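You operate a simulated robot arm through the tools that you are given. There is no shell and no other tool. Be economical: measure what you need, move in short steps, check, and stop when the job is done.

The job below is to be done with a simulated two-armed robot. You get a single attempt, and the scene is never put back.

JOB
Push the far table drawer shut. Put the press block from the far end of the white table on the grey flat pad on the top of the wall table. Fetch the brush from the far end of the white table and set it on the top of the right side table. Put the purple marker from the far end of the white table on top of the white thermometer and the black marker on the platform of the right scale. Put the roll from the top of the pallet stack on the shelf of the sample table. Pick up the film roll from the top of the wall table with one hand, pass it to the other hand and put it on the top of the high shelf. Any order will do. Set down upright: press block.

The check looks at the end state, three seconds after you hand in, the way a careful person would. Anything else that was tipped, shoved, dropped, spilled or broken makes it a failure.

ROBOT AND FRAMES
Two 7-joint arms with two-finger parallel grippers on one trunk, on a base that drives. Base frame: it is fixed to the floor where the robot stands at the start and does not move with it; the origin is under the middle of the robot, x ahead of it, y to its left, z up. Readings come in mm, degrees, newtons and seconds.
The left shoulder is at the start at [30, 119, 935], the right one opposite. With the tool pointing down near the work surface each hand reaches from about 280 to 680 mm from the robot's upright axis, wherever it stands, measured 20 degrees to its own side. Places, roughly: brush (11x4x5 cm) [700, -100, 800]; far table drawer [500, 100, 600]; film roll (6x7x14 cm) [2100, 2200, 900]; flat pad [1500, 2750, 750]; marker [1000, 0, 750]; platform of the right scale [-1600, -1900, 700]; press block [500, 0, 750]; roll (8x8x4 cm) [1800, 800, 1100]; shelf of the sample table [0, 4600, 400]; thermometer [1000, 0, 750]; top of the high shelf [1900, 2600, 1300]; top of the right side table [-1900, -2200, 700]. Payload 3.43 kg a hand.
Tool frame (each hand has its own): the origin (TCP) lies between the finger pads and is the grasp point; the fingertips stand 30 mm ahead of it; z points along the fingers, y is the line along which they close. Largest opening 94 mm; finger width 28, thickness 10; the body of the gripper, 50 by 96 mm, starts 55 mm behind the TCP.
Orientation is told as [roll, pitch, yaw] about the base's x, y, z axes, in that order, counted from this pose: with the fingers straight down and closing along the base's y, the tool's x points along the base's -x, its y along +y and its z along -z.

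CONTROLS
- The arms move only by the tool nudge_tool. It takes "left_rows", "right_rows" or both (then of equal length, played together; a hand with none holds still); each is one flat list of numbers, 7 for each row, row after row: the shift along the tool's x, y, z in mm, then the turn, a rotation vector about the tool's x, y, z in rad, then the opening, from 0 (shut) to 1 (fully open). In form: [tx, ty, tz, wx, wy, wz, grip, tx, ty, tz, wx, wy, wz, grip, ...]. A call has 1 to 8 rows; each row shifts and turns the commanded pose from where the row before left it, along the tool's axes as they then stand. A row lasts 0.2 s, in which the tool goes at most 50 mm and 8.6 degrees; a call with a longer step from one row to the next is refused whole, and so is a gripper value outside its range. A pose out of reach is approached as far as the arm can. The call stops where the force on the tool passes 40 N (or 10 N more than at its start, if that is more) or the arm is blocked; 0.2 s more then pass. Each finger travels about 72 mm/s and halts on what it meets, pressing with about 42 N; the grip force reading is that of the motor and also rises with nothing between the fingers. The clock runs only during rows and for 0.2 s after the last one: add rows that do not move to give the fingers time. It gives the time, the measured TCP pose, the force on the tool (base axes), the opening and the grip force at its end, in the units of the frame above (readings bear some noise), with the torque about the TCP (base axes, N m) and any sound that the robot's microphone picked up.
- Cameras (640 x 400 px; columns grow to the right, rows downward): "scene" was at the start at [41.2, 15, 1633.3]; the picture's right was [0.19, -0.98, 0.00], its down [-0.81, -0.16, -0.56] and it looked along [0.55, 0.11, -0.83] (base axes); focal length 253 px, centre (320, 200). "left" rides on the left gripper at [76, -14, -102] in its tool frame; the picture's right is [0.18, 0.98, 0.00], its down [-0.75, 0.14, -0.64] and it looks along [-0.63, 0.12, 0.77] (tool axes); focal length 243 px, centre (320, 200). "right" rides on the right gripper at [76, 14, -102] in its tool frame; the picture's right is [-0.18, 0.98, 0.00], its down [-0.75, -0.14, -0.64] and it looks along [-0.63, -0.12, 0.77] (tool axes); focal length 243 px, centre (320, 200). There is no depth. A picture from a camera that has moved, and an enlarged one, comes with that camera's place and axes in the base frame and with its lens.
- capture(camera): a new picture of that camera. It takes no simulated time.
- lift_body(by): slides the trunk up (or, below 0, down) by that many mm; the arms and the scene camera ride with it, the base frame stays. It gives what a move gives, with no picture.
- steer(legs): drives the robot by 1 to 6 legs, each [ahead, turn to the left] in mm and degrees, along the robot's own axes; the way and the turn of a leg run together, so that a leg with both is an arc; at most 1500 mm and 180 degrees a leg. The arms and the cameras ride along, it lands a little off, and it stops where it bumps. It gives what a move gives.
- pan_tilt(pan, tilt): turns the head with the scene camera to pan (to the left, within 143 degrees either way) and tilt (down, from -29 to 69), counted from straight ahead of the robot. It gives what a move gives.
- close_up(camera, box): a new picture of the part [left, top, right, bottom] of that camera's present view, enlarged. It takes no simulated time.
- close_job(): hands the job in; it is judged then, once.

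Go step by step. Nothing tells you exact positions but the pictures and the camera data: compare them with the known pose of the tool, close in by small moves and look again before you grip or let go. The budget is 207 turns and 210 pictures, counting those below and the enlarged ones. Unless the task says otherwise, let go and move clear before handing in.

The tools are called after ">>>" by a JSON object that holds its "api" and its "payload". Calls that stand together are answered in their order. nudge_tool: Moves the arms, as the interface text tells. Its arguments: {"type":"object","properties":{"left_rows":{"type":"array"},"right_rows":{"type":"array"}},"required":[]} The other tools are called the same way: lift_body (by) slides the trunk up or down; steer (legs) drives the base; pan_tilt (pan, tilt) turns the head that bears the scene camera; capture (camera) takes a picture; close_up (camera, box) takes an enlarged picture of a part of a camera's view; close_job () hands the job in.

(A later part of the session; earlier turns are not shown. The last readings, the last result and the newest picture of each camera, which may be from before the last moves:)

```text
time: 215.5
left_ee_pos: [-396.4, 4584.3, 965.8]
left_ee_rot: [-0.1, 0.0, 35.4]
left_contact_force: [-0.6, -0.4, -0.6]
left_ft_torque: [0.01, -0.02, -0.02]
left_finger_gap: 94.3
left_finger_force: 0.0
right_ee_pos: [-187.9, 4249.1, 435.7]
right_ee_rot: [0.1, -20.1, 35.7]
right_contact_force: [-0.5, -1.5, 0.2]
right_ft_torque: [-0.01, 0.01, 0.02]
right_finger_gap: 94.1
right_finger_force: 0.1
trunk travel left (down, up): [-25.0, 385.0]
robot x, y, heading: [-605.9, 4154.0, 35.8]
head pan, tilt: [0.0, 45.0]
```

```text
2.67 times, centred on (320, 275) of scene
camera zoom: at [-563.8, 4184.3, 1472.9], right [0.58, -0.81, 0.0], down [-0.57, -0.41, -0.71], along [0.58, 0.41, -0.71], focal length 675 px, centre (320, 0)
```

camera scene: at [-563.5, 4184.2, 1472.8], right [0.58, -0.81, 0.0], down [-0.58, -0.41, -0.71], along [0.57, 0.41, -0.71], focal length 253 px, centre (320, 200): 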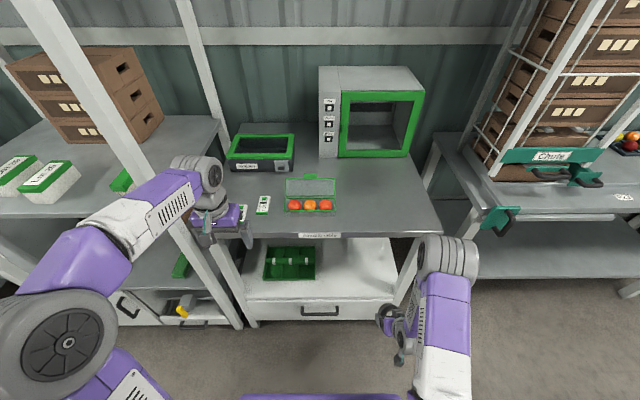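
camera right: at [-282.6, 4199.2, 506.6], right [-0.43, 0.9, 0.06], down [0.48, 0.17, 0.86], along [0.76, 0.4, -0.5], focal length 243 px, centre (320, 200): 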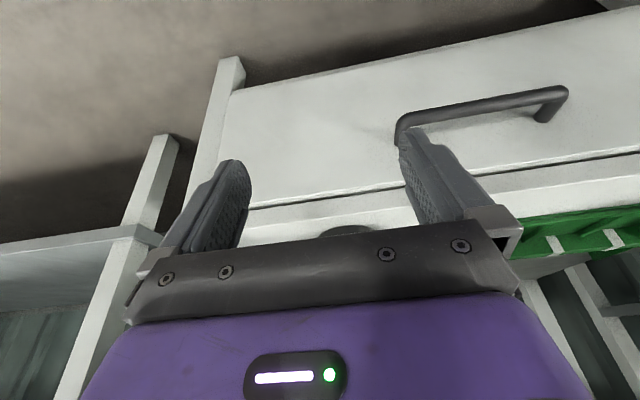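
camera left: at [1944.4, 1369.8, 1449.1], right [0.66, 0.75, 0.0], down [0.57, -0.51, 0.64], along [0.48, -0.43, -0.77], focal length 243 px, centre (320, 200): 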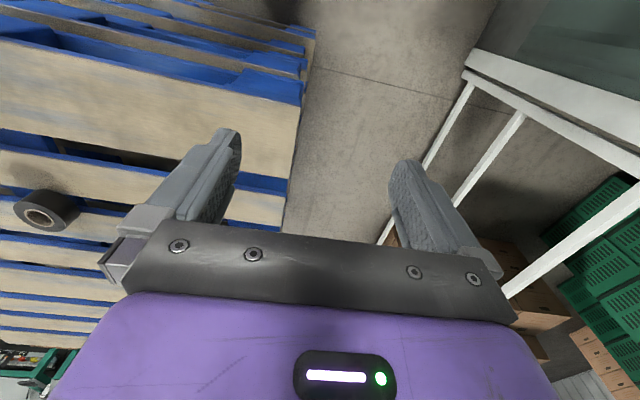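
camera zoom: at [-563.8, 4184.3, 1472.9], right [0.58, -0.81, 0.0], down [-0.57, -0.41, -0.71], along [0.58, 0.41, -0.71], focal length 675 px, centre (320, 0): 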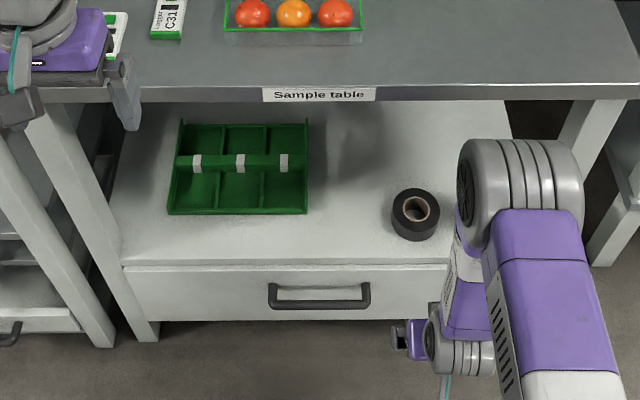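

The roll lies flat on the sample-table shelf. I back off, straighten the hand and restore the trunk, then start the long way round the conveyors.

>>> {"api": "steer", "payload": {"legs": [[-300, 0]]}}

>>> {"api": "lift_body", "payload": {"by": 175}}

>>> {"api": "nudge_tool", "payload": {"right_rows": [0, 0, 0, 0, 0.117, 0, 1, 0, 0, 0, 0, 0.117, 0, 1, 0, 0, 0, 0, 0.117, 0, 1, 0, 0, -48, 0, 0, 0, 1, 0, 0, -48, 0, 0, 0, 1, 0, 0, -48, 0, 0, 0, 1, 0, 0, -48, 0, 0, 0, 1, 0, 0, -48, 0, 0, 0, 1]}}

>>> {"api": "nudge_tool", "payload": {"right_rows": [0, 0, -48, 0, 0, 0, 1, 0, 0, -48, 0, 0, 0, 1, 0, 0, -48, 0, 0, 0, 1]}}

>>> {"api": "steer", "payload": {"legs": [[0, 111], [1500, 0], [225, 0], [0, 64]]}}

>>> {"api": "pan_tilt", "payload": {"pan": 0, "tilt": 30}}

>>> {"api": "capture", "payload": {"camera": "scene"}}

```text
time: 217.6
left_ee_pos: [-640.1, 4408.8, 966.7]
left_ee_rot: [-0.1, 0.0, 35.3]
left_contact_force: [0.0, 0.1, -0.2]
left_ft_torque: [0.0, -0.02, 0.02]
left_finger_gap: 94.2
left_finger_force: 0.0
right_ee_pos: [-431.6, 4074.4, 435.5]
right_ee_rot: [0.1, -20.1, 35.5]
right_contact_force: [0.1, 0.0, 0.2]
right_ft_torque: [0.04, -0.02, 0.02]
right_finger_gap: 94.0
right_finger_force: 0.1
trunk travel left (down, up): [-25.0, 385.0]
robot x, y, heading: [-850.5, 3980.4, 35.3]
head pan, tilt: [0.0, 45.0]
```

```text
time: 219.5
left_ee_pos: [-639.5, 4411.5, 1140.5]
left_ee_rot: [0.0, 0.0, 35.3]
left_contact_force: [-0.3, -0.3, -0.5]
left_ft_torque: [0.02, -0.05, 0.0]
left_finger_gap: 94.0
left_finger_force: 0.2
right_ee_pos: [-431.5, 4074.6, 609.9]
right_ee_rot: [0.1, -20.0, 35.6]
right_contact_force: [-0.3, 1.0, -0.7]
right_ft_torque: [-0.02, 0.0, -0.01]
right_finger_gap: 94.0
right_finger_force: 0.0
trunk travel left (down, up): [-200.0, 210.0]
robot x, y, heading: [-851.7, 3976.2, 35.1]
head pan, tilt: [0.0, 45.0]
```

```text
time: 221.3
left_ee_pos: [-638.8, 4409.0, 1142.8]
left_ee_rot: [-0.1, 0.1, 35.3]
left_contact_force: [-0.6, -0.4, 1.1]
left_ft_torque: [0.01, 0.0, 0.02]
left_finger_gap: 94.0
left_finger_force: 0.1
right_ee_pos: [-430.9, 4074.6, 850.6]
right_ee_rot: [0.0, 0.1, 35.5]
right_contact_force: [0.3, -0.1, 0.5]
right_ft_torque: [0.04, 0.01, -0.02]
right_finger_gap: 94.1
right_finger_force: 0.0
trunk travel left (down, up): [-200.0, 210.0]
robot x, y, heading: [-853.5, 3980.2, 35.3]
head pan, tilt: [0.0, 45.0]
```

```text
time: 222.1
left_ee_pos: [-639.6, 4409.7, 1142.0]
left_ee_rot: [0.0, 0.1, 35.3]
left_contact_force: [-0.3, -0.3, -0.1]
left_ft_torque: [0.01, -0.04, -0.01]
left_finger_gap: 93.8
left_finger_force: 0.1
right_ee_pos: [-430.8, 4074.8, 994.3]
right_ee_rot: [0.1, 0.1, 35.6]
right_contact_force: [0.1, -1.2, 0.8]
right_ft_torque: [0.01, 0.0, -0.01]
right_finger_gap: 93.8
right_finger_force: 0.1
trunk travel left (down, up): [-200.0, 210.0]
robot x, y, heading: [-851.8, 3981.1, 35.4]
head pan, tilt: [0.0, 45.0]
```

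```text
time: 238.3
left_ee_pos: [-2549.9, 4493.7, 1142.1]
left_ee_rot: [-0.1, 0.0, -149.1]
left_contact_force: [0.3, 0.5, -0.4]
left_ft_torque: [-0.05, 0.01, -0.02]
left_finger_gap: 93.8
left_finger_force: 0.0
right_ee_pos: [-2732.5, 4844.6, 994.9]
right_ee_rot: [0.0, 0.1, -148.9]
right_contact_force: [-0.4, 0.7, -0.4]
right_ft_torque: [0.02, 0.02, -0.01]
right_finger_gap: 94.2
right_finger_force: 0.1
trunk travel left (down, up): [-200.0, 210.0]
robot x, y, heading: [-2308.5, 4907.0, -149.2]
head pan, tilt: [0.0, 45.0]
```

```text
time: 239.1
left_ee_pos: [-2549.9, 4493.8, 1141.9]
left_ee_rot: [-0.1, 0.0, -149.2]
left_contact_force: [-0.5, 0.3, 0.1]
left_ft_torque: [0.0, 0.0, 0.01]
left_finger_gap: 94.0
left_finger_force: 0.0
right_ee_pos: [-2732.3, 4844.7, 994.8]
right_ee_rot: [0.2, 0.1, -149.0]
right_contact_force: [-0.2, 0.0, 0.7]
right_ft_torque: [0.01, 0.02, -0.03]
right_finger_gap: 94.0
right_finger_force: 0.0
trunk travel left (down, up): [-200.0, 210.0]
robot x, y, heading: [-2303.8, 4908.9, -149.1]
head pan, tilt: [0.0, 30.0]
```

```text
91 pictures are left
camera scene: at [-2355.5, 4876.7, 1670.4], right [-0.51, 0.86, 0.0], down [0.43, 0.26, -0.87], along [-0.74, -0.44, -0.5], focal length 253 px, centre (320, 200)
```

scene: 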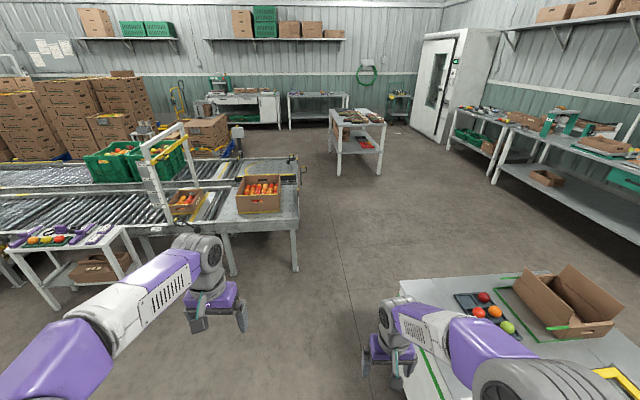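

The conveyor ends at about 5.2 m along; I thread between its end and the freezer table, then swing round behind it.

>>> {"api": "steer", "payload": {"legs": [[0, 3], [938, 0], [0, -34], [880, 0], [0, 31], [1450, 0]]}}

>>> {"api": "steer", "payload": {"legs": [[0, 90]]}}

>>> {"api": "capture", "payload": {"camera": "scene"}}

```text
time: 258.6
left_ee_pos: [-5447.3, 3225.0, 1141.0]
left_ee_rot: [-0.1, 0.0, -149.6]
left_contact_force: [-0.1, 0.2, -0.3]
left_ft_torque: [0.0, 0.0, 0.0]
left_finger_gap: 94.3
left_finger_force: 0.1
right_ee_pos: [-5627.5, 3576.1, 994.1]
right_ee_rot: [0.0, 0.1, -149.4]
right_contact_force: [0.9, 0.4, 0.0]
right_ft_torque: [0.01, 0.01, -0.01]
right_finger_gap: 94.0
right_finger_force: 0.1
trunk travel left (down, up): [-200.0, 210.0]
robot x, y, heading: [-5199.8, 3640.1, -149.6]
head pan, tilt: [0.0, 30.0]
```

```text
time: 262.9
left_ee_pos: [-4789.7, 3388.6, 1141.3]
left_ee_rot: [-0.1, 0.0, -59.7]
left_contact_force: [0.0, -0.6, -1.1]
left_ft_torque: [0.02, 0.0, 0.02]
left_finger_gap: 94.1
left_finger_force: 0.1
right_ee_pos: [-5143.4, 3208.9, 995.2]
right_ee_rot: [0.0, 0.1, -59.5]
right_contact_force: [-1.0, 1.2, -0.4]
right_ft_torque: [-0.02, -0.02, 0.02]
right_finger_gap: 93.9
right_finger_force: 0.1
trunk travel left (down, up): [-200.0, 210.0]
robot x, y, heading: [-5201.6, 3637.9, -59.6]
head pan, tilt: [0.0, 30.0]
```

```text
90 pictures are left
camera scene: at [-5168.4, 3585.4, 1670.5], right [-0.86, -0.51, 0.0], down [-0.25, 0.43, -0.87], along [0.44, -0.75, -0.5], focal length 253 px, centre (320, 200)
```

scene: 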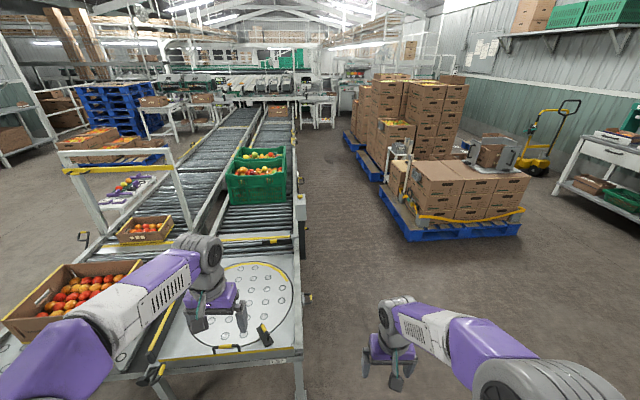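

The lane behind the conveyor is clear but its axis runs at about -53°, and I'm too close to the rail. I sidestep to the lane's centre and drive down it.

>>> {"api": "steer", "payload": {"legs": [[0, -45], [706, 0], [0, 51.5], [1500, 0], [1500, 0], [700, 0]]}}

>>> {"api": "capture", "payload": {"camera": "scene"}}

```text
time: 288.6
left_ee_pos: [-2808.8, -265.8, 1140.3]
left_ee_rot: [-0.1, 0.0, -54.7]
left_contact_force: [-0.2, -0.6, 0.6]
left_ft_torque: [0.0, 0.0, 0.04]
left_finger_gap: 93.8
left_finger_force: 0.1
right_ee_pos: [-3144.7, -475.6, 993.6]
right_ee_rot: [0.1, 0.1, -54.4]
right_contact_force: [0.3, -0.2, 0.5]
right_ft_torque: [0.0, 0.0, -0.03]
right_finger_gap: 93.9
right_finger_force: 0.0
trunk travel left (down, up): [-200.0, 210.0]
robot x, y, heading: [-3242.3, -50.1, -54.6]
head pan, tilt: [0.0, 30.0]
```

```text
89 pictures are left
camera scene: at [-3203.4, -103.1, 1670.4], right [-0.81, -0.58, 0.0], down [-0.29, 0.41, -0.87], along [0.5, -0.71, -0.5], focal length 253 px, centre (320, 200)
```

scene: 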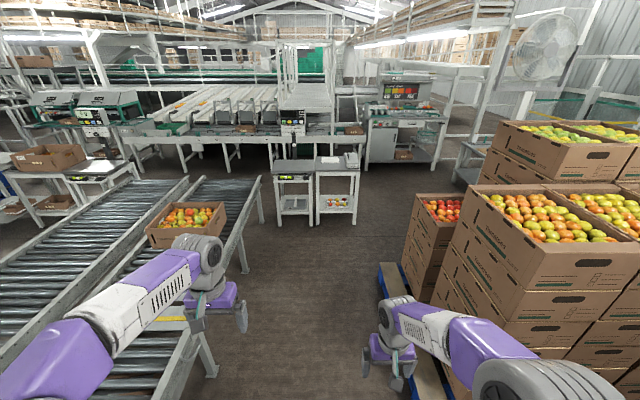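

I see the right scale and the adjoining right side table ahead. I must still reach the white table's right end, so I drive closer to judge the gap past the right side table.

>>> {"api": "steer", "payload": {"legs": [[0, 1.6], [1250, 0]]}}

>>> {"api": "pan_tilt", "payload": {"pan": -15, "tilt": 45}}

>>> {"api": "capture", "payload": {"camera": "scene"}}

```text
time: 295.2
left_ee_pos: [-2059.8, -1245.3, 1142.0]
left_ee_rot: [-0.1, 0.0, -53.2]
left_contact_force: [0.0, 0.7, 0.0]
left_ft_torque: [-0.02, 0.01, 0.0]
left_finger_gap: 94.1
left_finger_force: 0.1
right_ee_pos: [-2391.4, -1462.0, 993.2]
right_ee_rot: [0.2, 0.1, -53.0]
right_contact_force: [0.0, -0.3, -0.4]
right_ft_torque: [-0.03, 0.01, 0.01]
right_finger_gap: 93.8
right_finger_force: 0.1
trunk travel left (down, up): [-200.0, 210.0]
robot x, y, heading: [-2498.3, -1044.1, -53.2]
head pan, tilt: [0.0, 30.0]
```

```text
time: 296.0
left_ee_pos: [-2060.9, -1243.7, 1141.2]
left_ee_rot: [-0.1, -0.1, -53.4]
left_contact_force: [-0.1, -0.9, 0.2]
left_ft_torque: [0.0, -0.01, -0.01]
left_finger_gap: 93.9
left_finger_force: 0.1
right_ee_pos: [-2390.8, -1461.8, 993.0]
right_ee_rot: [0.1, 0.1, -52.9]
right_contact_force: [-0.5, 0.3, 0.4]
right_ft_torque: [-0.03, -0.02, 0.0]
right_finger_gap: 94.3
right_finger_force: 0.1
trunk travel left (down, up): [-200.0, 210.0]
robot x, y, heading: [-2498.2, -1046.2, -53.3]
head pan, tilt: [-15.0, 45.0]
```

```text
88 pictures are left
camera scene: at [-2483.1, -1093.9, 1647.9], right [-0.93, -0.37, 0.0], down [-0.26, 0.66, -0.71], along [0.26, -0.66, -0.71], focal length 253 px, centre (320, 200)
```

scene: 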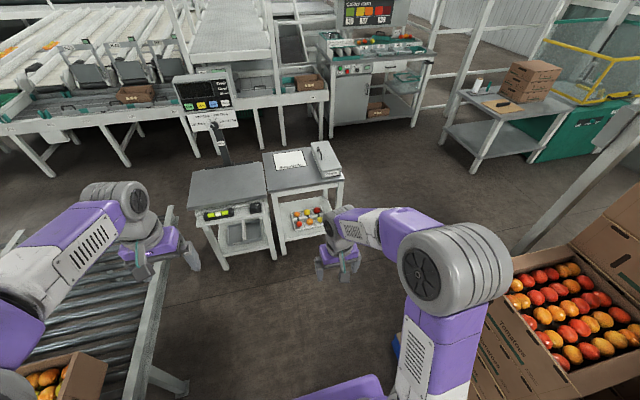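

The gap between the right side table and the pallet corner looks like about 67 cm; I measure it and my own wheels more exactly before deciding.

>>> {"api": "pan_tilt", "payload": {"pan": -32, "tilt": 58}}

>>> {"api": "nudge_tool", "payload": {"right_rows": [0, 45, 0, 0, 0, 0, 1, 0, 45, 0, 0, 0, 0, 1, 0, 45, 0, 0, 0, 0, 1]}}

>>> {"api": "capture", "payload": {"camera": "scene"}}

>>> {"api": "nudge_tool", "payload": {"left_rows": [0, 0, 0, 0, 0.149, 0, 1, 0, 0, 0, 0, 0.149, 0, 1, 0, 0, 0, 0, 0.149, 0, 1, 0, 0, 0, 0, 0.149, 0, 1, 0, 0, 0, 0, 0.149, 0, 1, 0, 0, 0, 0, 0.149, 0, 1, 0, 0, 0, 0, 0.149, 0, 1]}}

>>> {"api": "capture", "payload": {"camera": "left"}}

```text
time: 296.8
left_ee_pos: [-2060.5, -1243.7, 1142.1]
left_ee_rot: [0.0, 0.0, -53.3]
left_contact_force: [-0.5, 0.4, 1.0]
left_ft_torque: [0.01, 0.01, 0.04]
left_finger_gap: 93.9
left_finger_force: 0.0
right_ee_pos: [-2390.4, -1462.1, 994.2]
right_ee_rot: [0.1, 0.1, -53.1]
right_contact_force: [-0.5, -0.2, -0.7]
right_ft_torque: [0.03, 0.02, 0.02]
right_finger_gap: 94.2
right_finger_force: 0.0
trunk travel left (down, up): [-200.0, 210.0]
robot x, y, heading: [-2496.4, -1043.6, -53.4]
head pan, tilt: [-32.0, 58.0]
```

```text
time: 297.6
left_ee_pos: [-2059.3, -1242.3, 1141.0]
left_ee_rot: [-0.2, 0.0, -53.3]
left_contact_force: [0.2, 0.7, -0.6]
left_ft_torque: [-0.01, -0.01, 0.0]
left_finger_gap: 93.7
left_finger_force: 0.0
right_ee_pos: [-2281.2, -1378.5, 993.0]
right_ee_rot: [0.0, 0.1, -53.0]
right_contact_force: [0.4, 0.5, -0.4]
right_ft_torque: [-0.02, 0.03, -0.02]
right_finger_gap: 93.8
right_finger_force: 0.1
trunk travel left (down, up): [-200.0, 210.0]
robot x, y, heading: [-2498.0, -1048.7, -52.9]
head pan, tilt: [-32.0, 58.0]
```

```text
87 pictures are left
camera scene: at [-2506.4, -1086.4, 1630.8], right [-1.0, -0.08, 0.0], down [-0.07, 0.84, -0.53], along [0.04, -0.53, -0.85], focal length 253 px, centre (320, 200)
```

scene: 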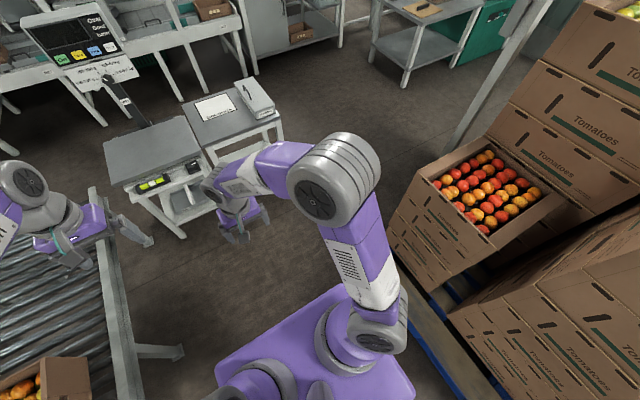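

```text
time: 299.2
left_ee_pos: [-2082.1, -1190.1, 1104.9]
left_ee_rot: [-1.8, 50.5, -56.5]
left_contact_force: [0.2, -0.1, 0.0]
left_ft_torque: [0.04, 0.01, -0.03]
left_finger_gap: 94.0
left_finger_force: 0.1
left hand out of reach, approached as far as the arm can: row 5, 6, 7
right_ee_pos: [-2283.4, -1381.4, 993.9]
right_ee_rot: [0.1, 0.1, -53.1]
right_contact_force: [0.4, -1.0, -0.1]
right_ft_torque: [0.02, 0.0, 0.01]
right_finger_gap: 93.8
right_finger_force: 0.1
trunk travel left (down, up): [-200.0, 210.0]
robot x, y, heading: [-2498.9, -1046.5, -53.4]
head pan, tilt: [-32.0, 58.0]
```

```text
86 pictures are left
camera left: at [-2073.6, -1224.1, 1228.9], right [0.74, 0.66, 0.12], down [0.67, -0.72, -0.18], along [-0.03, 0.21, -0.98], focal length 243 px, centre (320, 200)
```

left: 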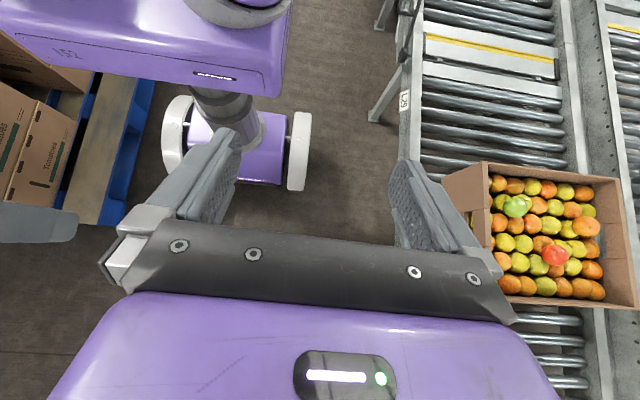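

The robot is about 600 mm wide and the gap, re-measured, is over 800 mm; it is passable. I straighten the left hand and drive through, around the right side table, into the right aisle.

>>> {"api": "nudge_tool", "payload": {"left_rows": [0, 0, 0, 0, -0.147, 0, 1, 0, 0, 0, 0, -0.147, 0, 1, 0, 0, 0, 0, -0.147, 0, 1, 0, 0, 0, 0, -0.147, 0, 1, 0, 0, 0, 0, -0.147, 0, 1, 0, 0, 0, 0, -0.147, 0, 1]}}

>>> {"api": "steer", "payload": {"legs": [[0, -10], [531, 0], [0, -63]]}}

>>> {"api": "pan_tilt", "payload": {"pan": 0, "tilt": 55}}

>>> {"api": "capture", "payload": {"camera": "scene"}}

```text
time: 300.6
left_ee_pos: [-2080.7, -1187.7, 1104.2]
left_ee_rot: [-1.2, -0.4, -54.9]
left_contact_force: [0.8, -0.2, -1.3]
left_ft_torque: [0.0, 0.0, 0.0]
left_finger_gap: 94.1
left_finger_force: 0.0
right_ee_pos: [-2282.3, -1378.2, 994.6]
right_ee_rot: [0.1, 0.0, -52.9]
right_contact_force: [0.5, 0.8, 0.6]
right_ft_torque: [-0.04, -0.06, -0.02]
right_finger_gap: 94.1
right_finger_force: 0.1
trunk travel left (down, up): [-200.0, 210.0]
robot x, y, heading: [-2494.0, -1045.2, -53.2]
head pan, tilt: [-32.0, 58.0]
```

```text
time: 307.1
left_ee_pos: [-2277.9, -1955.3, 1104.0]
left_ee_rot: [-1.1, -0.1, -128.1]
left_contact_force: [0.4, 1.5, -0.9]
left_ft_torque: [-0.01, -0.01, -0.05]
left_finger_gap: 94.1
left_finger_force: 0.1
right_ee_pos: [-2519.0, -1816.9, 994.1]
right_ee_rot: [0.2, 0.1, -126.4]
right_contact_force: [-0.5, 0.1, 0.1]
right_ft_torque: [0.02, 0.02, 0.0]
right_finger_gap: 94.0
right_finger_force: 0.1
trunk travel left (down, up): [-200.0, 210.0]
robot x, y, heading: [-2258.0, -1516.4, -126.4]
head pan, tilt: [-32.0, 58.0]
```

```text
time: 308.1
left_ee_pos: [-2277.7, -1956.0, 1103.9]
left_ee_rot: [-1.1, -0.2, -128.2]
left_contact_force: [-0.2, 0.7, 0.0]
left_ft_torque: [0.02, -0.03, -0.03]
left_finger_gap: 93.9
left_finger_force: 0.1
right_ee_pos: [-2518.8, -1817.2, 993.8]
right_ee_rot: [0.0, 0.2, -126.3]
right_contact_force: [-0.5, -0.4, 0.1]
right_ft_torque: [-0.01, -0.03, 0.0]
right_finger_gap: 93.9
right_finger_force: 0.1
trunk travel left (down, up): [-200.0, 210.0]
robot x, y, heading: [-2258.3, -1514.8, -126.6]
head pan, tilt: [0.0, 55.0]
```

```text
85 pictures are left
camera scene: at [-2282.0, -1548.1, 1634.4], right [-0.8, 0.59, 0.0], down [0.49, 0.66, -0.57], along [-0.34, -0.46, -0.82], focal length 253 px, centre (320, 200)
```

scene: 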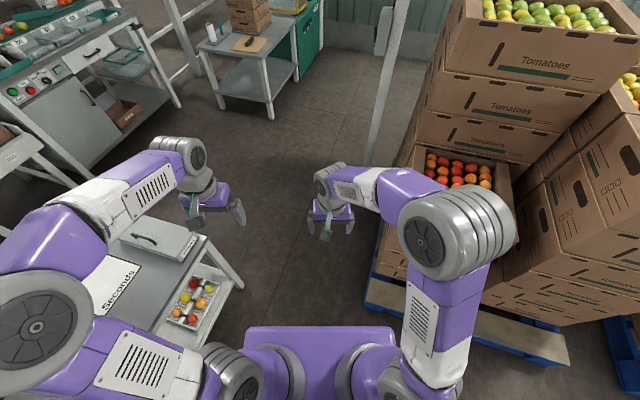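

The way is open if I aim about 10° left. I drive past the table, then along behind it into the right aisle.

>>> {"api": "steer", "payload": {"legs": [[0, 10.5], [1000, 0], [0, 63], [1150, 0], [0, 90]]}}

>>> {"api": "pan_tilt", "payload": {"pan": 0, "tilt": 35}}

>>> {"api": "capture", "payload": {"camera": "scene"}}

```text
time: 326.0
left_ee_pos: [-1869.3, -2915.8, 1103.7]
left_ee_rot: [-1.1, -0.2, 34.5]
left_contact_force: [-0.7, 0.0, 0.9]
left_ft_torque: [0.03, 0.0, 0.01]
left_finger_gap: 93.8
left_finger_force: 0.0
right_ee_pos: [-1679.3, -3120.6, 993.7]
right_ee_rot: [-0.1, 0.1, 36.4]
right_contact_force: [-0.7, 0.5, -0.8]
right_ft_torque: [0.01, -0.04, -0.02]
right_finger_gap: 94.1
right_finger_force: 0.1
trunk travel left (down, up): [-200.0, 210.0]
robot x, y, heading: [-2018.7, -3328.8, 36.4]
head pan, tilt: [0.0, 55.0]
```

```text
time: 326.8
left_ee_pos: [-1869.0, -2917.0, 1104.4]
left_ee_rot: [-1.1, -0.3, 34.5]
left_contact_force: [-0.8, -0.2, -0.3]
left_ft_torque: [0.01, 0.0, 0.02]
left_finger_gap: 94.1
left_finger_force: 0.1
right_ee_pos: [-1679.3, -3120.0, 994.7]
right_ee_rot: [0.1, 0.0, 36.5]
right_contact_force: [0.3, 0.2, 0.9]
right_ft_torque: [0.01, 0.01, -0.02]
right_finger_gap: 93.9
right_finger_force: 0.2
trunk travel left (down, up): [-200.0, 210.0]
robot x, y, heading: [-2019.3, -3329.1, 36.1]
head pan, tilt: [0.0, 35.0]
```

```text
84 pictures are left
camera scene: at [-1968.9, -3295.3, 1662.6], right [0.59, -0.81, 0.0], down [-0.46, -0.34, -0.82], along [0.66, 0.48, -0.57], focal length 253 px, centre (320, 200)
```

scene: 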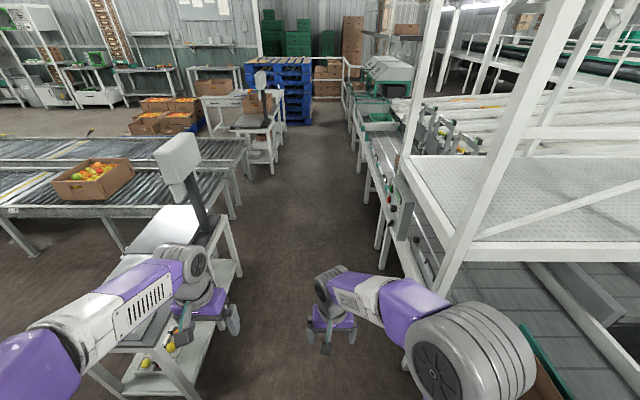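

The aisle ahead is clear. I drive along it toward the white table's right end.

>>> {"api": "steer", "payload": {"legs": [[0, 0.9], [1500, 0], [1500, 0], [700, 0]]}}

>>> {"api": "pan_tilt", "payload": {"pan": 45, "tilt": 45}}

>>> {"api": "capture", "payload": {"camera": "scene"}}

```text
time: 345.0
left_ee_pos: [1065.3, -691.4, 1103.3]
left_ee_rot: [-1.1, -0.2, 35.3]
left_contact_force: [-0.8, 0.1, -0.2]
left_ft_torque: [-0.03, 0.03, 0.01]
left_finger_gap: 94.0
left_finger_force: 0.1
right_ee_pos: [1257.3, -892.3, 992.9]
right_ee_rot: [0.1, 0.1, 37.2]
right_contact_force: [-0.6, 0.1, 0.4]
right_ft_torque: [0.0, -0.01, -0.01]
right_finger_gap: 94.0
right_finger_force: 0.0
trunk travel left (down, up): [-200.0, 210.0]
robot x, y, heading: [922.5, -1107.9, 37.2]
head pan, tilt: [0.0, 35.0]
```

```text
time: 346.1
left_ee_pos: [1063.9, -692.1, 1103.5]
left_ee_rot: [-1.1, -0.2, 35.4]
left_contact_force: [0.1, 0.5, 0.7]
left_ft_torque: [-0.01, -0.02, 0.0]
left_finger_gap: 94.1
left_finger_force: 0.1
right_ee_pos: [1256.9, -893.2, 993.1]
right_ee_rot: [0.0, 0.1, 37.2]
right_contact_force: [0.3, -0.2, 1.1]
right_ft_torque: [0.0, -0.01, -0.02]
right_finger_gap: 94.1
right_finger_force: 0.0
trunk travel left (down, up): [-200.0, 210.0]
robot x, y, heading: [923.3, -1107.0, 37.1]
head pan, tilt: [45.0, 45.0]
```

```text
83 pictures are left
camera scene: at [910.3, -1044.2, 1647.9], right [0.99, -0.14, 0.0], down [-0.1, -0.7, -0.71], along [0.1, 0.7, -0.71], focal length 253 px, centre (320, 200)
```

scene: 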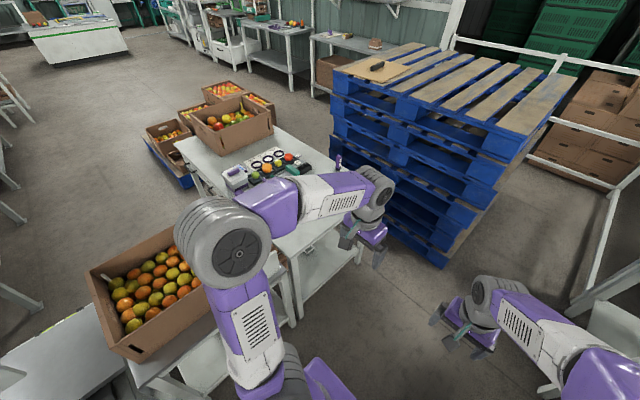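

I'm beside the white table's right corner. I drive to a stance facing its right end.

>>> {"api": "steer", "payload": {"legs": [[0, 15.5], [790, 0], [0, 68]]}}

>>> {"api": "pan_tilt", "payload": {"pan": 0, "tilt": 50}}

>>> {"api": "capture", "payload": {"camera": "scene"}}

```text
time: 354.2
left_ee_pos: [1007.1, -291.2, 1103.4]
left_ee_rot: [-1.1, -0.2, 118.6]
left_contact_force: [-0.3, -0.3, -0.7]
left_ft_torque: [-0.02, -0.01, -0.04]
left_finger_gap: 94.0
left_finger_force: 0.1
right_ee_pos: [1229.2, -122.3, 994.0]
right_ee_rot: [-0.1, 0.2, 120.4]
right_contact_force: [-0.3, 0.3, -0.1]
right_ft_torque: [0.01, -0.01, -0.02]
right_finger_gap: 94.0
right_finger_force: 0.1
trunk travel left (down, up): [-200.0, 210.0]
robot x, y, heading: [1405.4, -478.2, 120.4]
head pan, tilt: [45.0, 45.0]
```

```text
time: 355.4
left_ee_pos: [1006.6, -291.5, 1104.3]
left_ee_rot: [-1.1, -0.2, 118.6]
left_contact_force: [0.0, -0.4, 0.4]
left_ft_torque: [-0.01, 0.01, 0.0]
left_finger_gap: 94.3
left_finger_force: 0.0
right_ee_pos: [1229.9, -123.3, 994.6]
right_ee_rot: [0.1, 0.0, 120.4]
right_contact_force: [0.9, -0.1, 0.3]
right_ft_torque: [0.01, 0.0, 0.02]
right_finger_gap: 94.1
right_finger_force: 0.0
trunk travel left (down, up): [-200.0, 210.0]
robot x, y, heading: [1403.9, -476.5, 120.2]
head pan, tilt: [0.0, 50.0]
```

```text
82 pictures are left
camera scene: at [1381.8, -439.9, 1641.0], right [0.86, 0.51, 0.0], down [0.39, -0.66, -0.64], along [-0.33, 0.55, -0.77], focal length 253 px, centre (320, 200)
```

scene: 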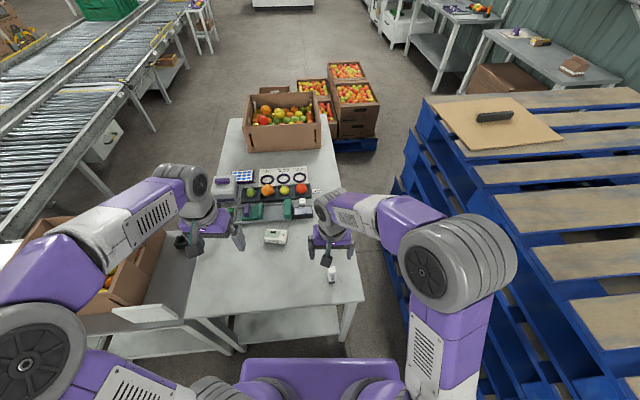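

The thermometer and white marker are visible; the purple marker is hidden by the right hand. I check the two wrist cameras.

>>> {"api": "capture", "payload": {"camera": "right"}}

>>> {"api": "close_up", "payload": {"camera": "scene", "box": [190, 160, 370, 290]}}

>>> {"api": "capture", "payload": {"camera": "left"}}

```text
81 pictures are left
camera right: at [1255.8, -195.9, 1097.5], right [-0.94, -0.34, 0.0], down [-0.26, 0.72, 0.64], along [-0.22, 0.6, -0.77], focal length 243 px, centre (320, 200)
```

right: 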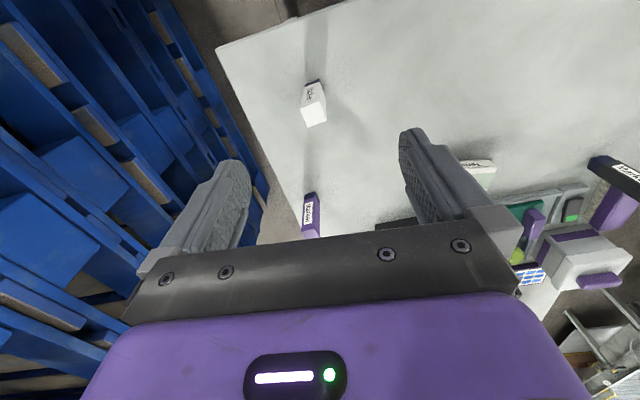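

```text
3.08 times, centred on (280, 225) of scene
camera zoom: at [1381.8, -439.9, 1641.0], right [0.86, 0.51, 0.0], down [0.39, -0.66, -0.64], along [-0.33, 0.55, -0.77], focal length 779 px, centre (443, 123)
```

zoom: 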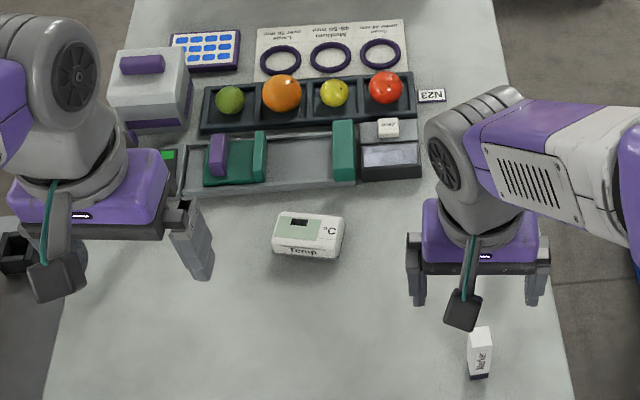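

```text
79 pictures are left
camera left: at [1054.9, -354.6, 1206.9], right [-0.77, -0.63, -0.02], down [-0.49, 0.59, 0.64], along [-0.39, 0.51, -0.77], focal length 243 px, centre (320, 200)
```

left: 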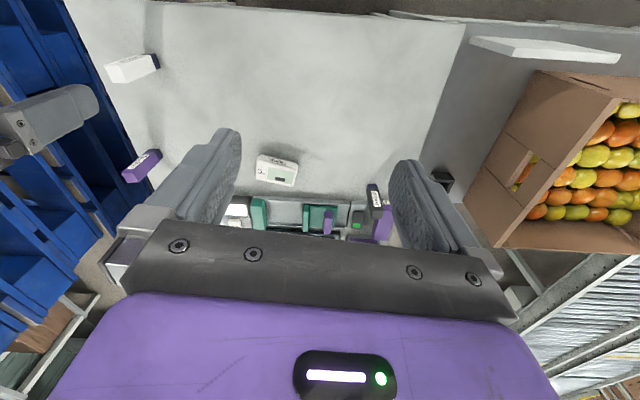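

Purple marker at about [1169, 77], thermometer at about [957, -73]. I lift the right hand up and aside, and send the left hand over the purple marker.

>>> {"api": "nudge_tool", "payload": {"right_rows": [0, 0, -48, 0, 0, 0, 1, 0, 0, -48, 0, 0, 0, 1, 0, 0, -48, 0, 0, 0, 1, 0, 0, -48, 0, 0, 0, 1, 20, -35, 0, 0, 0, 0, 1, 20, -35, 0, 0, 0, 0, 1, 20, -30, 0, 0, 0, 0, 1]}}

>>> {"api": "nudge_tool", "payload": {"left_rows": [-30, -38, 0, 0, 0, 0, 1, -30, -38, 0, 0.01, 0, 0, 1, -30, -38, 0, 0.01, 0, 0, 1, -30, -38, 20, 0, 0, 0, 1, -30, -38, 25, 0, 0, -0.03, 1, -30, -38, 25, 0, 0, 0, 1, -25, -40, 15, 0, 0, 0, 1, -25, -40, 15, 0, 0, 0, 1]}}

>>> {"api": "capture", "payload": {"camera": "left"}}

>>> {"api": "capture", "payload": {"camera": "scene"}}

```text
time: 356.9
left_ee_pos: [1007.0, -291.7, 1104.1]
left_ee_rot: [-0.9, -0.2, 118.6]
left_contact_force: [0.4, 0.2, -0.4]
left_ft_torque: [0.0, -0.01, 0.0]
left_finger_gap: 94.0
left_finger_force: 0.1
right_ee_pos: [1346.9, -126.3, 1186.3]
right_ee_rot: [0.0, 0.1, 120.5]
right_contact_force: [0.9, -0.1, 0.3]
right_ft_torque: [-0.03, 0.02, 0.0]
right_finger_gap: 94.0
right_finger_force: 0.2
trunk travel left (down, up): [-200.0, 210.0]
robot x, y, heading: [1404.5, -479.0, 120.3]
head pan, tilt: [0.0, 50.0]
```

```text
refused: row 4 steps farther than a row can; nothing moved
```

```text
78 pictures are left
camera left: at [1056.1, -354.9, 1207.3], right [-0.77, -0.63, -0.02], down [-0.49, 0.59, 0.64], along [-0.4, 0.51, -0.77], focal length 243 px, centre (320, 200)
```

left: 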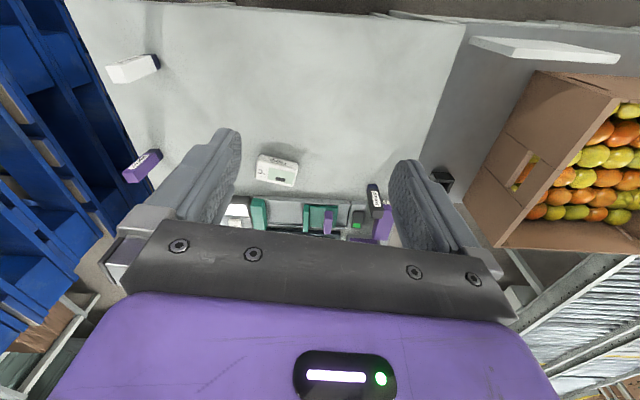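

```text
77 pictures are left
camera scene: at [1383.5, -440.2, 1641.0], right [0.86, 0.51, 0.0], down [0.39, -0.66, -0.64], along [-0.33, 0.56, -0.77], focal length 253 px, centre (320, 200)
```

scene: 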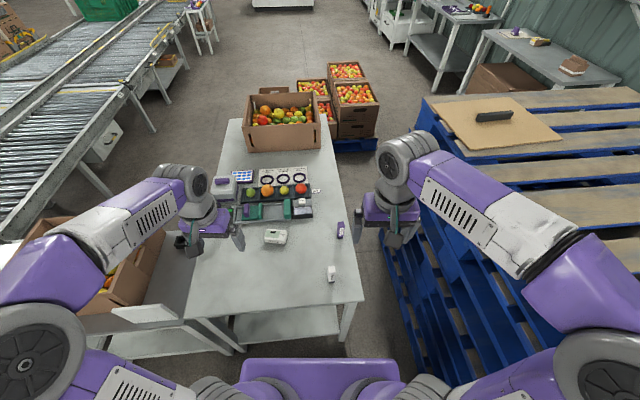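

Both agree: purple at about [1171, 80]. I move the left hand over it.

>>> {"api": "nudge_tool", "payload": {"left_rows": [-28, -36, 0, 0, 0, 0, 1, -28, -36, 0, -0.017, 0, 0, 1, -28, -36, 0, 0, 0, 0, 1, -28, -36, 0, 0, 0, 0, 1, -28, -36, 0, 0, 0, 0, 1, -28, -36, 0, 0, 0, 0, 1, -28, -36, 0, 0, 0, 0, 1, -26, -36, 0, 0, 0, 0, 1]}}

>>> {"api": "nudge_tool", "payload": {"left_rows": [-26, -33, 0, 0, 0, 0, 1, 0, 0, 45, 0, 0, 0, 1, 0, 0, 45, 0, 0, 0, 0.8, 0, 0, 45, 0, 0, 0, 0.7]}}

>>> {"api": "capture", "payload": {"camera": "left"}}

>>> {"api": "close_up", "payload": {"camera": "scene", "box": [220, 180, 380, 280]}}

```text
time: 358.8
left_ee_pos: [1149.0, 31.8, 1104.5]
left_ee_rot: [-0.1, 0.2, 118.7]
left_contact_force: [0.1, 0.6, -0.2]
left_ft_torque: [0.0, 0.04, -0.01]
left_finger_gap: 94.1
left_finger_force: 0.1
left hand out of reach, approached as far as the arm can: row 8
right_ee_pos: [1346.1, -124.2, 1185.0]
right_ee_rot: [0.1, 0.1, 120.6]
right_contact_force: [-0.8, 0.0, -0.1]
right_ft_torque: [0.0, -0.04, 0.01]
right_finger_gap: 94.1
right_finger_force: 0.0
trunk travel left (down, up): [-200.0, 210.0]
robot x, y, heading: [1406.1, -479.5, 120.4]
head pan, tilt: [0.0, 50.0]
```

```text
time: 359.8
left_ee_pos: [1173.6, 39.2, 959.9]
left_ee_rot: [-0.2, -0.2, 118.8]
left_contact_force: [-1.1, 0.4, 0.2]
left_ft_torque: [-0.01, -0.04, 0.02]
left_finger_gap: 65.6
left_finger_force: 0.1
left hand out of reach, approached as far as the arm can: row 1
right_ee_pos: [1344.2, -124.0, 1186.4]
right_ee_rot: [0.0, 0.2, 120.4]
right_contact_force: [0.0, 0.0, -0.2]
right_ft_torque: [-0.01, 0.0, 0.01]
right_finger_gap: 94.2
right_finger_force: 0.1
trunk travel left (down, up): [-200.0, 210.0]
robot x, y, heading: [1405.4, -481.9, 120.5]
head pan, tilt: [0.0, 50.0]
```

```text
76 pictures are left
camera left: at [1222.5, -23.5, 1062.7], right [-0.77, -0.63, 0.0], down [-0.49, 0.59, 0.64], along [-0.41, 0.5, -0.77], focal length 243 px, centre (320, 200)
```

left: 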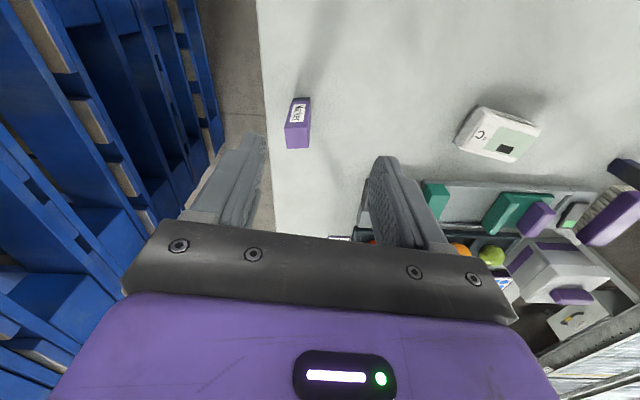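

```text
4.00 times, centred on (300, 230) of scene
camera zoom: at [1381.3, -439.9, 1640.9], right [0.86, 0.51, 0.0], down [0.39, -0.66, -0.64], along [-0.32, 0.55, -0.77], focal length 1012 px, centre (400, 80)
```

zoom: 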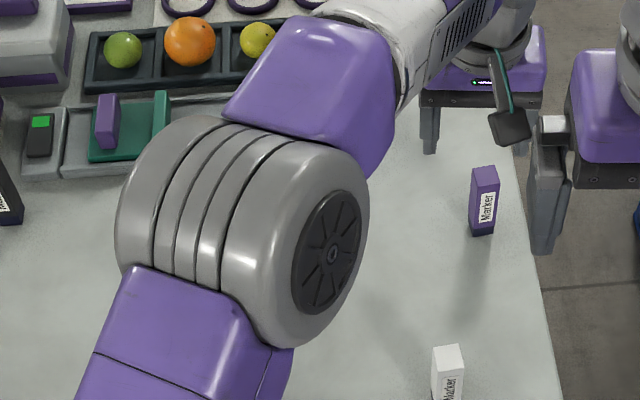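

The marker is at [1173, 74]; I shift the left hand over it while lowering above its top.

>>> {"api": "nudge_tool", "payload": {"left_rows": [-10, -6, 25, 0, 0, 0, 0.7, -11, -6, 25, 0, 0, 0, 0.7, -10, -5, 10, 0, 0, 0, 0.7]}}

>>> {"api": "capture", "payload": {"camera": "left"}}

>>> {"api": "close_up", "payload": {"camera": "scene", "box": [300, 190, 380, 240]}}

```text
time: 360.6
left_ee_pos: [1175.0, 74.8, 901.4]
left_ee_rot: [-0.2, -0.1, 118.6]
left_contact_force: [-0.2, 0.8, 0.7]
left_ft_torque: [0.03, 0.0, 0.01]
left_finger_gap: 65.7
left_finger_force: 0.0
right_ee_pos: [1345.1, -124.2, 1186.8]
right_ee_rot: [0.1, 0.0, 120.5]
right_contact_force: [-0.1, 0.4, 0.1]
right_ft_torque: [0.02, -0.02, 0.01]
right_finger_gap: 94.2
right_finger_force: 0.0
trunk travel left (down, up): [-200.0, 210.0]
robot x, y, heading: [1402.4, -476.4, 120.3]
head pan, tilt: [0.0, 50.0]
```

```text
74 pictures are left
camera left: at [1223.8, 12.6, 1003.3], right [-0.77, -0.63, 0.0], down [-0.48, 0.59, 0.64], along [-0.41, 0.5, -0.77], focal length 243 px, centre (320, 200)
```

left: 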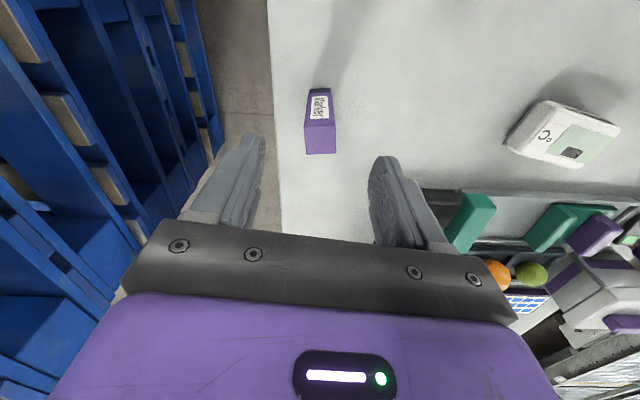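

```text
8.00 times, centred on (340, 215) of scene
camera zoom: at [1381.9, -439.2, 1640.9], right [0.86, 0.51, 0.0], down [0.39, -0.66, -0.64], along [-0.32, 0.55, -0.77], focal length 2025 px, centre (160, 80)
```

zoom: 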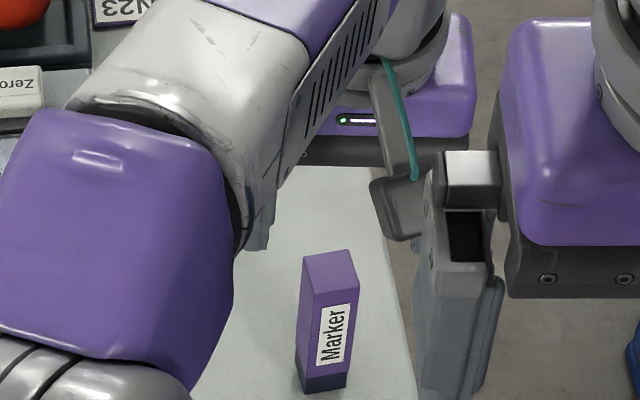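

The marker is exactly under the tool centre. I descend and grip its upper half.

>>> {"api": "nudge_tool", "payload": {"left_rows": [0, 0, 35, 0, 0, 0, 0.7, 0, 0, 35, 0, 0, 0, 0.7, 0, 0, 19, 0, 0, 0, 0.7, 0, 0, 0, 0, 0, 0, 0.3, 0, 0, 0, 0, 0, 0, 0, 0, 0, 0, 0, 0, 0, 0, 0, 0, 0, 0, 0, 0, 0]}}

>>> {"api": "capture", "payload": {"camera": "left"}}

```text
time: 362.1
left_ee_pos: [1174.8, 72.8, 811.9]
left_ee_rot: [-0.1, -0.1, 118.7]
left_contact_force: [-0.4, -0.8, 0.4]
left_ft_torque: [0.01, 0.0, 0.03]
left_finger_gap: 25.1
left_finger_force: 41.9
right_ee_pos: [1345.2, -124.9, 1185.6]
right_ee_rot: [0.0, 0.0, 120.4]
right_contact_force: [-0.3, -0.1, -0.1]
right_ft_torque: [-0.03, -0.01, -0.01]
right_finger_gap: 94.0
right_finger_force: 0.1
trunk travel left (down, up): [-200.0, 210.0]
robot x, y, heading: [1405.6, -483.5, 120.3]
head pan, tilt: [0.0, 50.0]
```

```text
72 pictures are left
camera left: at [1223.8, 11.8, 914.3], right [-0.77, -0.63, 0.0], down [-0.48, 0.59, 0.64], along [-0.41, 0.5, -0.76], focal length 243 px, centre (320, 200)
```

left: 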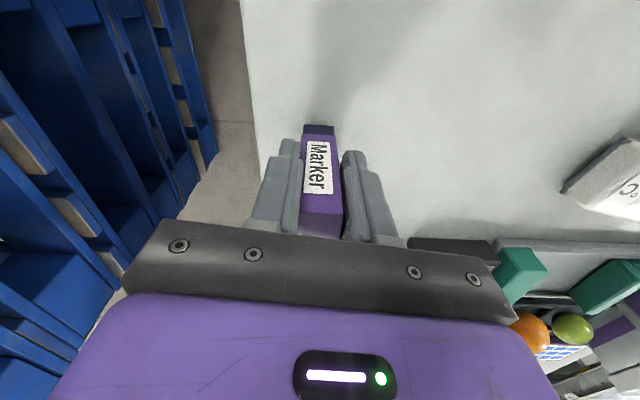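

Marker gripped (25 mm). I lift it and carry it over the thermometer.

>>> {"api": "nudge_tool", "payload": {"left_rows": [0, 0, -20, 0, 0, 0, 0, 0, 0, -40, 0, 0, 0, 0, 0, 0, -40, 0, 0, 0, 0, 5, 48, 0, 0, 0, 0, 0, 5, 48, 0, 0, 0, 0, 0, 5, 48, 0, 0, 0, 0, 0, 4, 48, 0, 0, 0, 0, 0, 4, 48, 0, 0, 0, 0, 0]}}

>>> {"api": "capture", "payload": {"camera": "left"}}

>>> {"api": "close_up", "payload": {"camera": "scene", "box": [220, 190, 340, 265]}}

```text
time: 363.9
left_ee_pos: [953.6, 8.2, 915.4]
left_ee_rot: [-0.1, -0.1, 118.5]
left_contact_force: [-0.8, -0.6, -1.6]
left_ft_torque: [-0.01, 0.01, 0.05]
left_finger_gap: 25.1
left_finger_force: 42.4
left hand out of reach, approached as far as the arm can: row 4, 5, 6, 7, 8
right_ee_pos: [1343.8, -125.0, 1186.1]
right_ee_rot: [0.0, 0.1, 120.6]
right_contact_force: [-0.5, -0.6, 0.3]
right_ft_torque: [0.0, -0.01, -0.01]
right_finger_gap: 94.0
right_finger_force: 0.1
trunk travel left (down, up): [-200.0, 210.0]
robot x, y, heading: [1403.9, -480.8, 120.2]
head pan, tilt: [0.0, 50.0]
```

```text
71 pictures are left
camera left: at [1002.0, -55.4, 1017.9], right [-0.78, -0.63, 0.0], down [-0.48, 0.59, 0.64], along [-0.4, 0.5, -0.77], focal length 243 px, centre (320, 200)
```

left: 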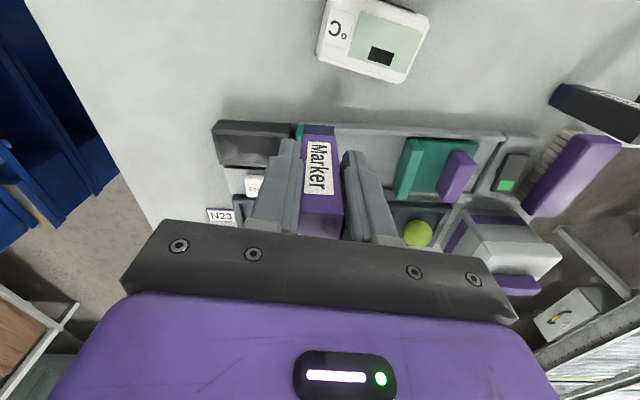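

```text
5.33 times, centred on (280, 228) of scene
camera zoom: at [1380.7, -440.4, 1640.9], right [0.86, 0.51, 0.0], down [0.39, -0.66, -0.64], along [-0.32, 0.56, -0.77], focal length 1350 px, centre (533, 53)
```

zoom: 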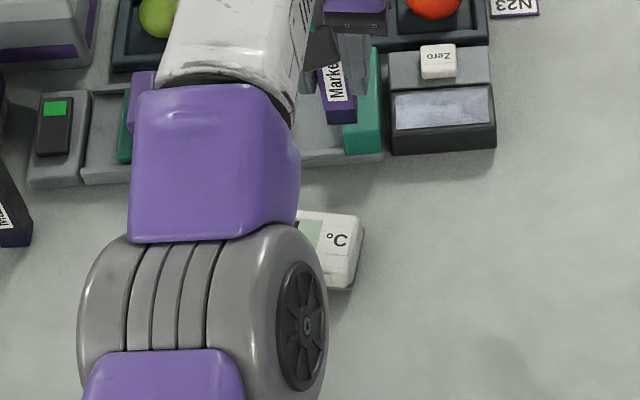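

The thermometer's top centre is near [951, -64]; the hand ended a bit beyond. I move back over it in small steps.

>>> {"api": "nudge_tool", "payload": {"left_rows": [31, 18, 0, 0, 0, 0, 0, 31, 18, 0, 0, 0, 0, 0]}}

>>> {"api": "capture", "payload": {"camera": "left"}}

>>> {"api": "close_up", "payload": {"camera": "scene", "box": [220, 190, 340, 265]}}

```text
time: 364.6
left_ee_pos: [922.0, -10.4, 919.1]
left_ee_rot: [-0.1, -0.1, 118.7]
left_contact_force: [0.4, 0.0, -0.6]
left_ft_torque: [0.0, -0.01, -0.01]
left_finger_gap: 25.4
left_finger_force: 42.5
left hand out of reach, approached as far as the arm can: row 1, 2
right_ee_pos: [1344.9, -124.3, 1185.7]
right_ee_rot: [0.1, 0.1, 120.5]
right_contact_force: [0.1, 0.1, 0.0]
right_ft_torque: [-0.03, 0.01, 0.02]
right_finger_gap: 94.1
right_finger_force: 0.2
trunk travel left (down, up): [-200.0, 210.0]
robot x, y, heading: [1405.4, -480.8, 120.5]
head pan, tilt: [0.0, 50.0]
```

```text
69 pictures are left
camera left: at [970.5, -73.4, 1021.5], right [-0.78, -0.63, 0.0], down [-0.49, 0.59, 0.64], along [-0.4, 0.5, -0.77], focal length 243 px, centre (320, 200)
```

left: 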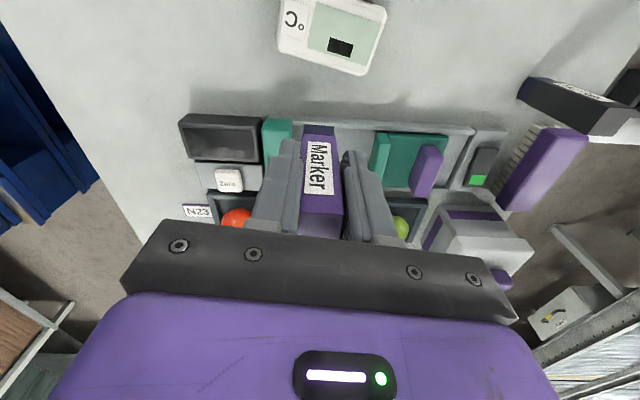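

```text
5.33 times, centred on (280, 228) of scene
camera zoom: at [1381.8, -439.9, 1640.9], right [0.86, 0.51, 0.0], down [0.39, -0.66, -0.64], along [-0.32, 0.55, -0.77], focal length 1350 px, centre (533, 53)
```

zoom: 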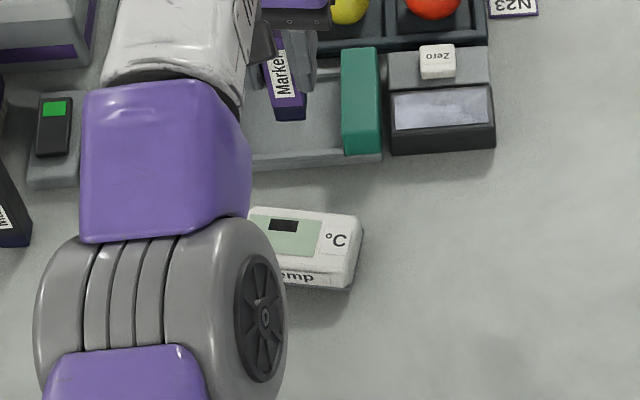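

The left arm seems to run into a joint limit here and drifted forward. I try retracting it in a small step and read the result.

>>> {"api": "nudge_tool", "payload": {"left_rows": [30, -10, 0, 0, 0, 0, 0, 30, -10, 0, 0, 0, 0, 0]}}

```text
time: 365.1
left_ee_pos: [938.9, -0.5, 922.5]
left_ee_rot: [-0.1, 0.0, 118.6]
left_contact_force: [0.1, -0.1, -1.3]
left_ft_torque: [0.01, 0.01, -0.01]
left_finger_gap: 25.3
left_finger_force: 42.1
left hand out of reach, approached as far as the arm can: row 1, 2
right_ee_pos: [1345.6, -124.8, 1185.8]
right_ee_rot: [0.1, 0.1, 120.4]
right_contact_force: [0.2, -0.4, 1.0]
right_ft_torque: [0.0, 0.03, -0.04]
right_finger_gap: 94.0
right_finger_force: 0.0
trunk travel left (down, up): [-200.0, 210.0]
robot x, y, heading: [1407.6, -479.5, 120.2]
head pan, tilt: [0.0, 50.0]
```

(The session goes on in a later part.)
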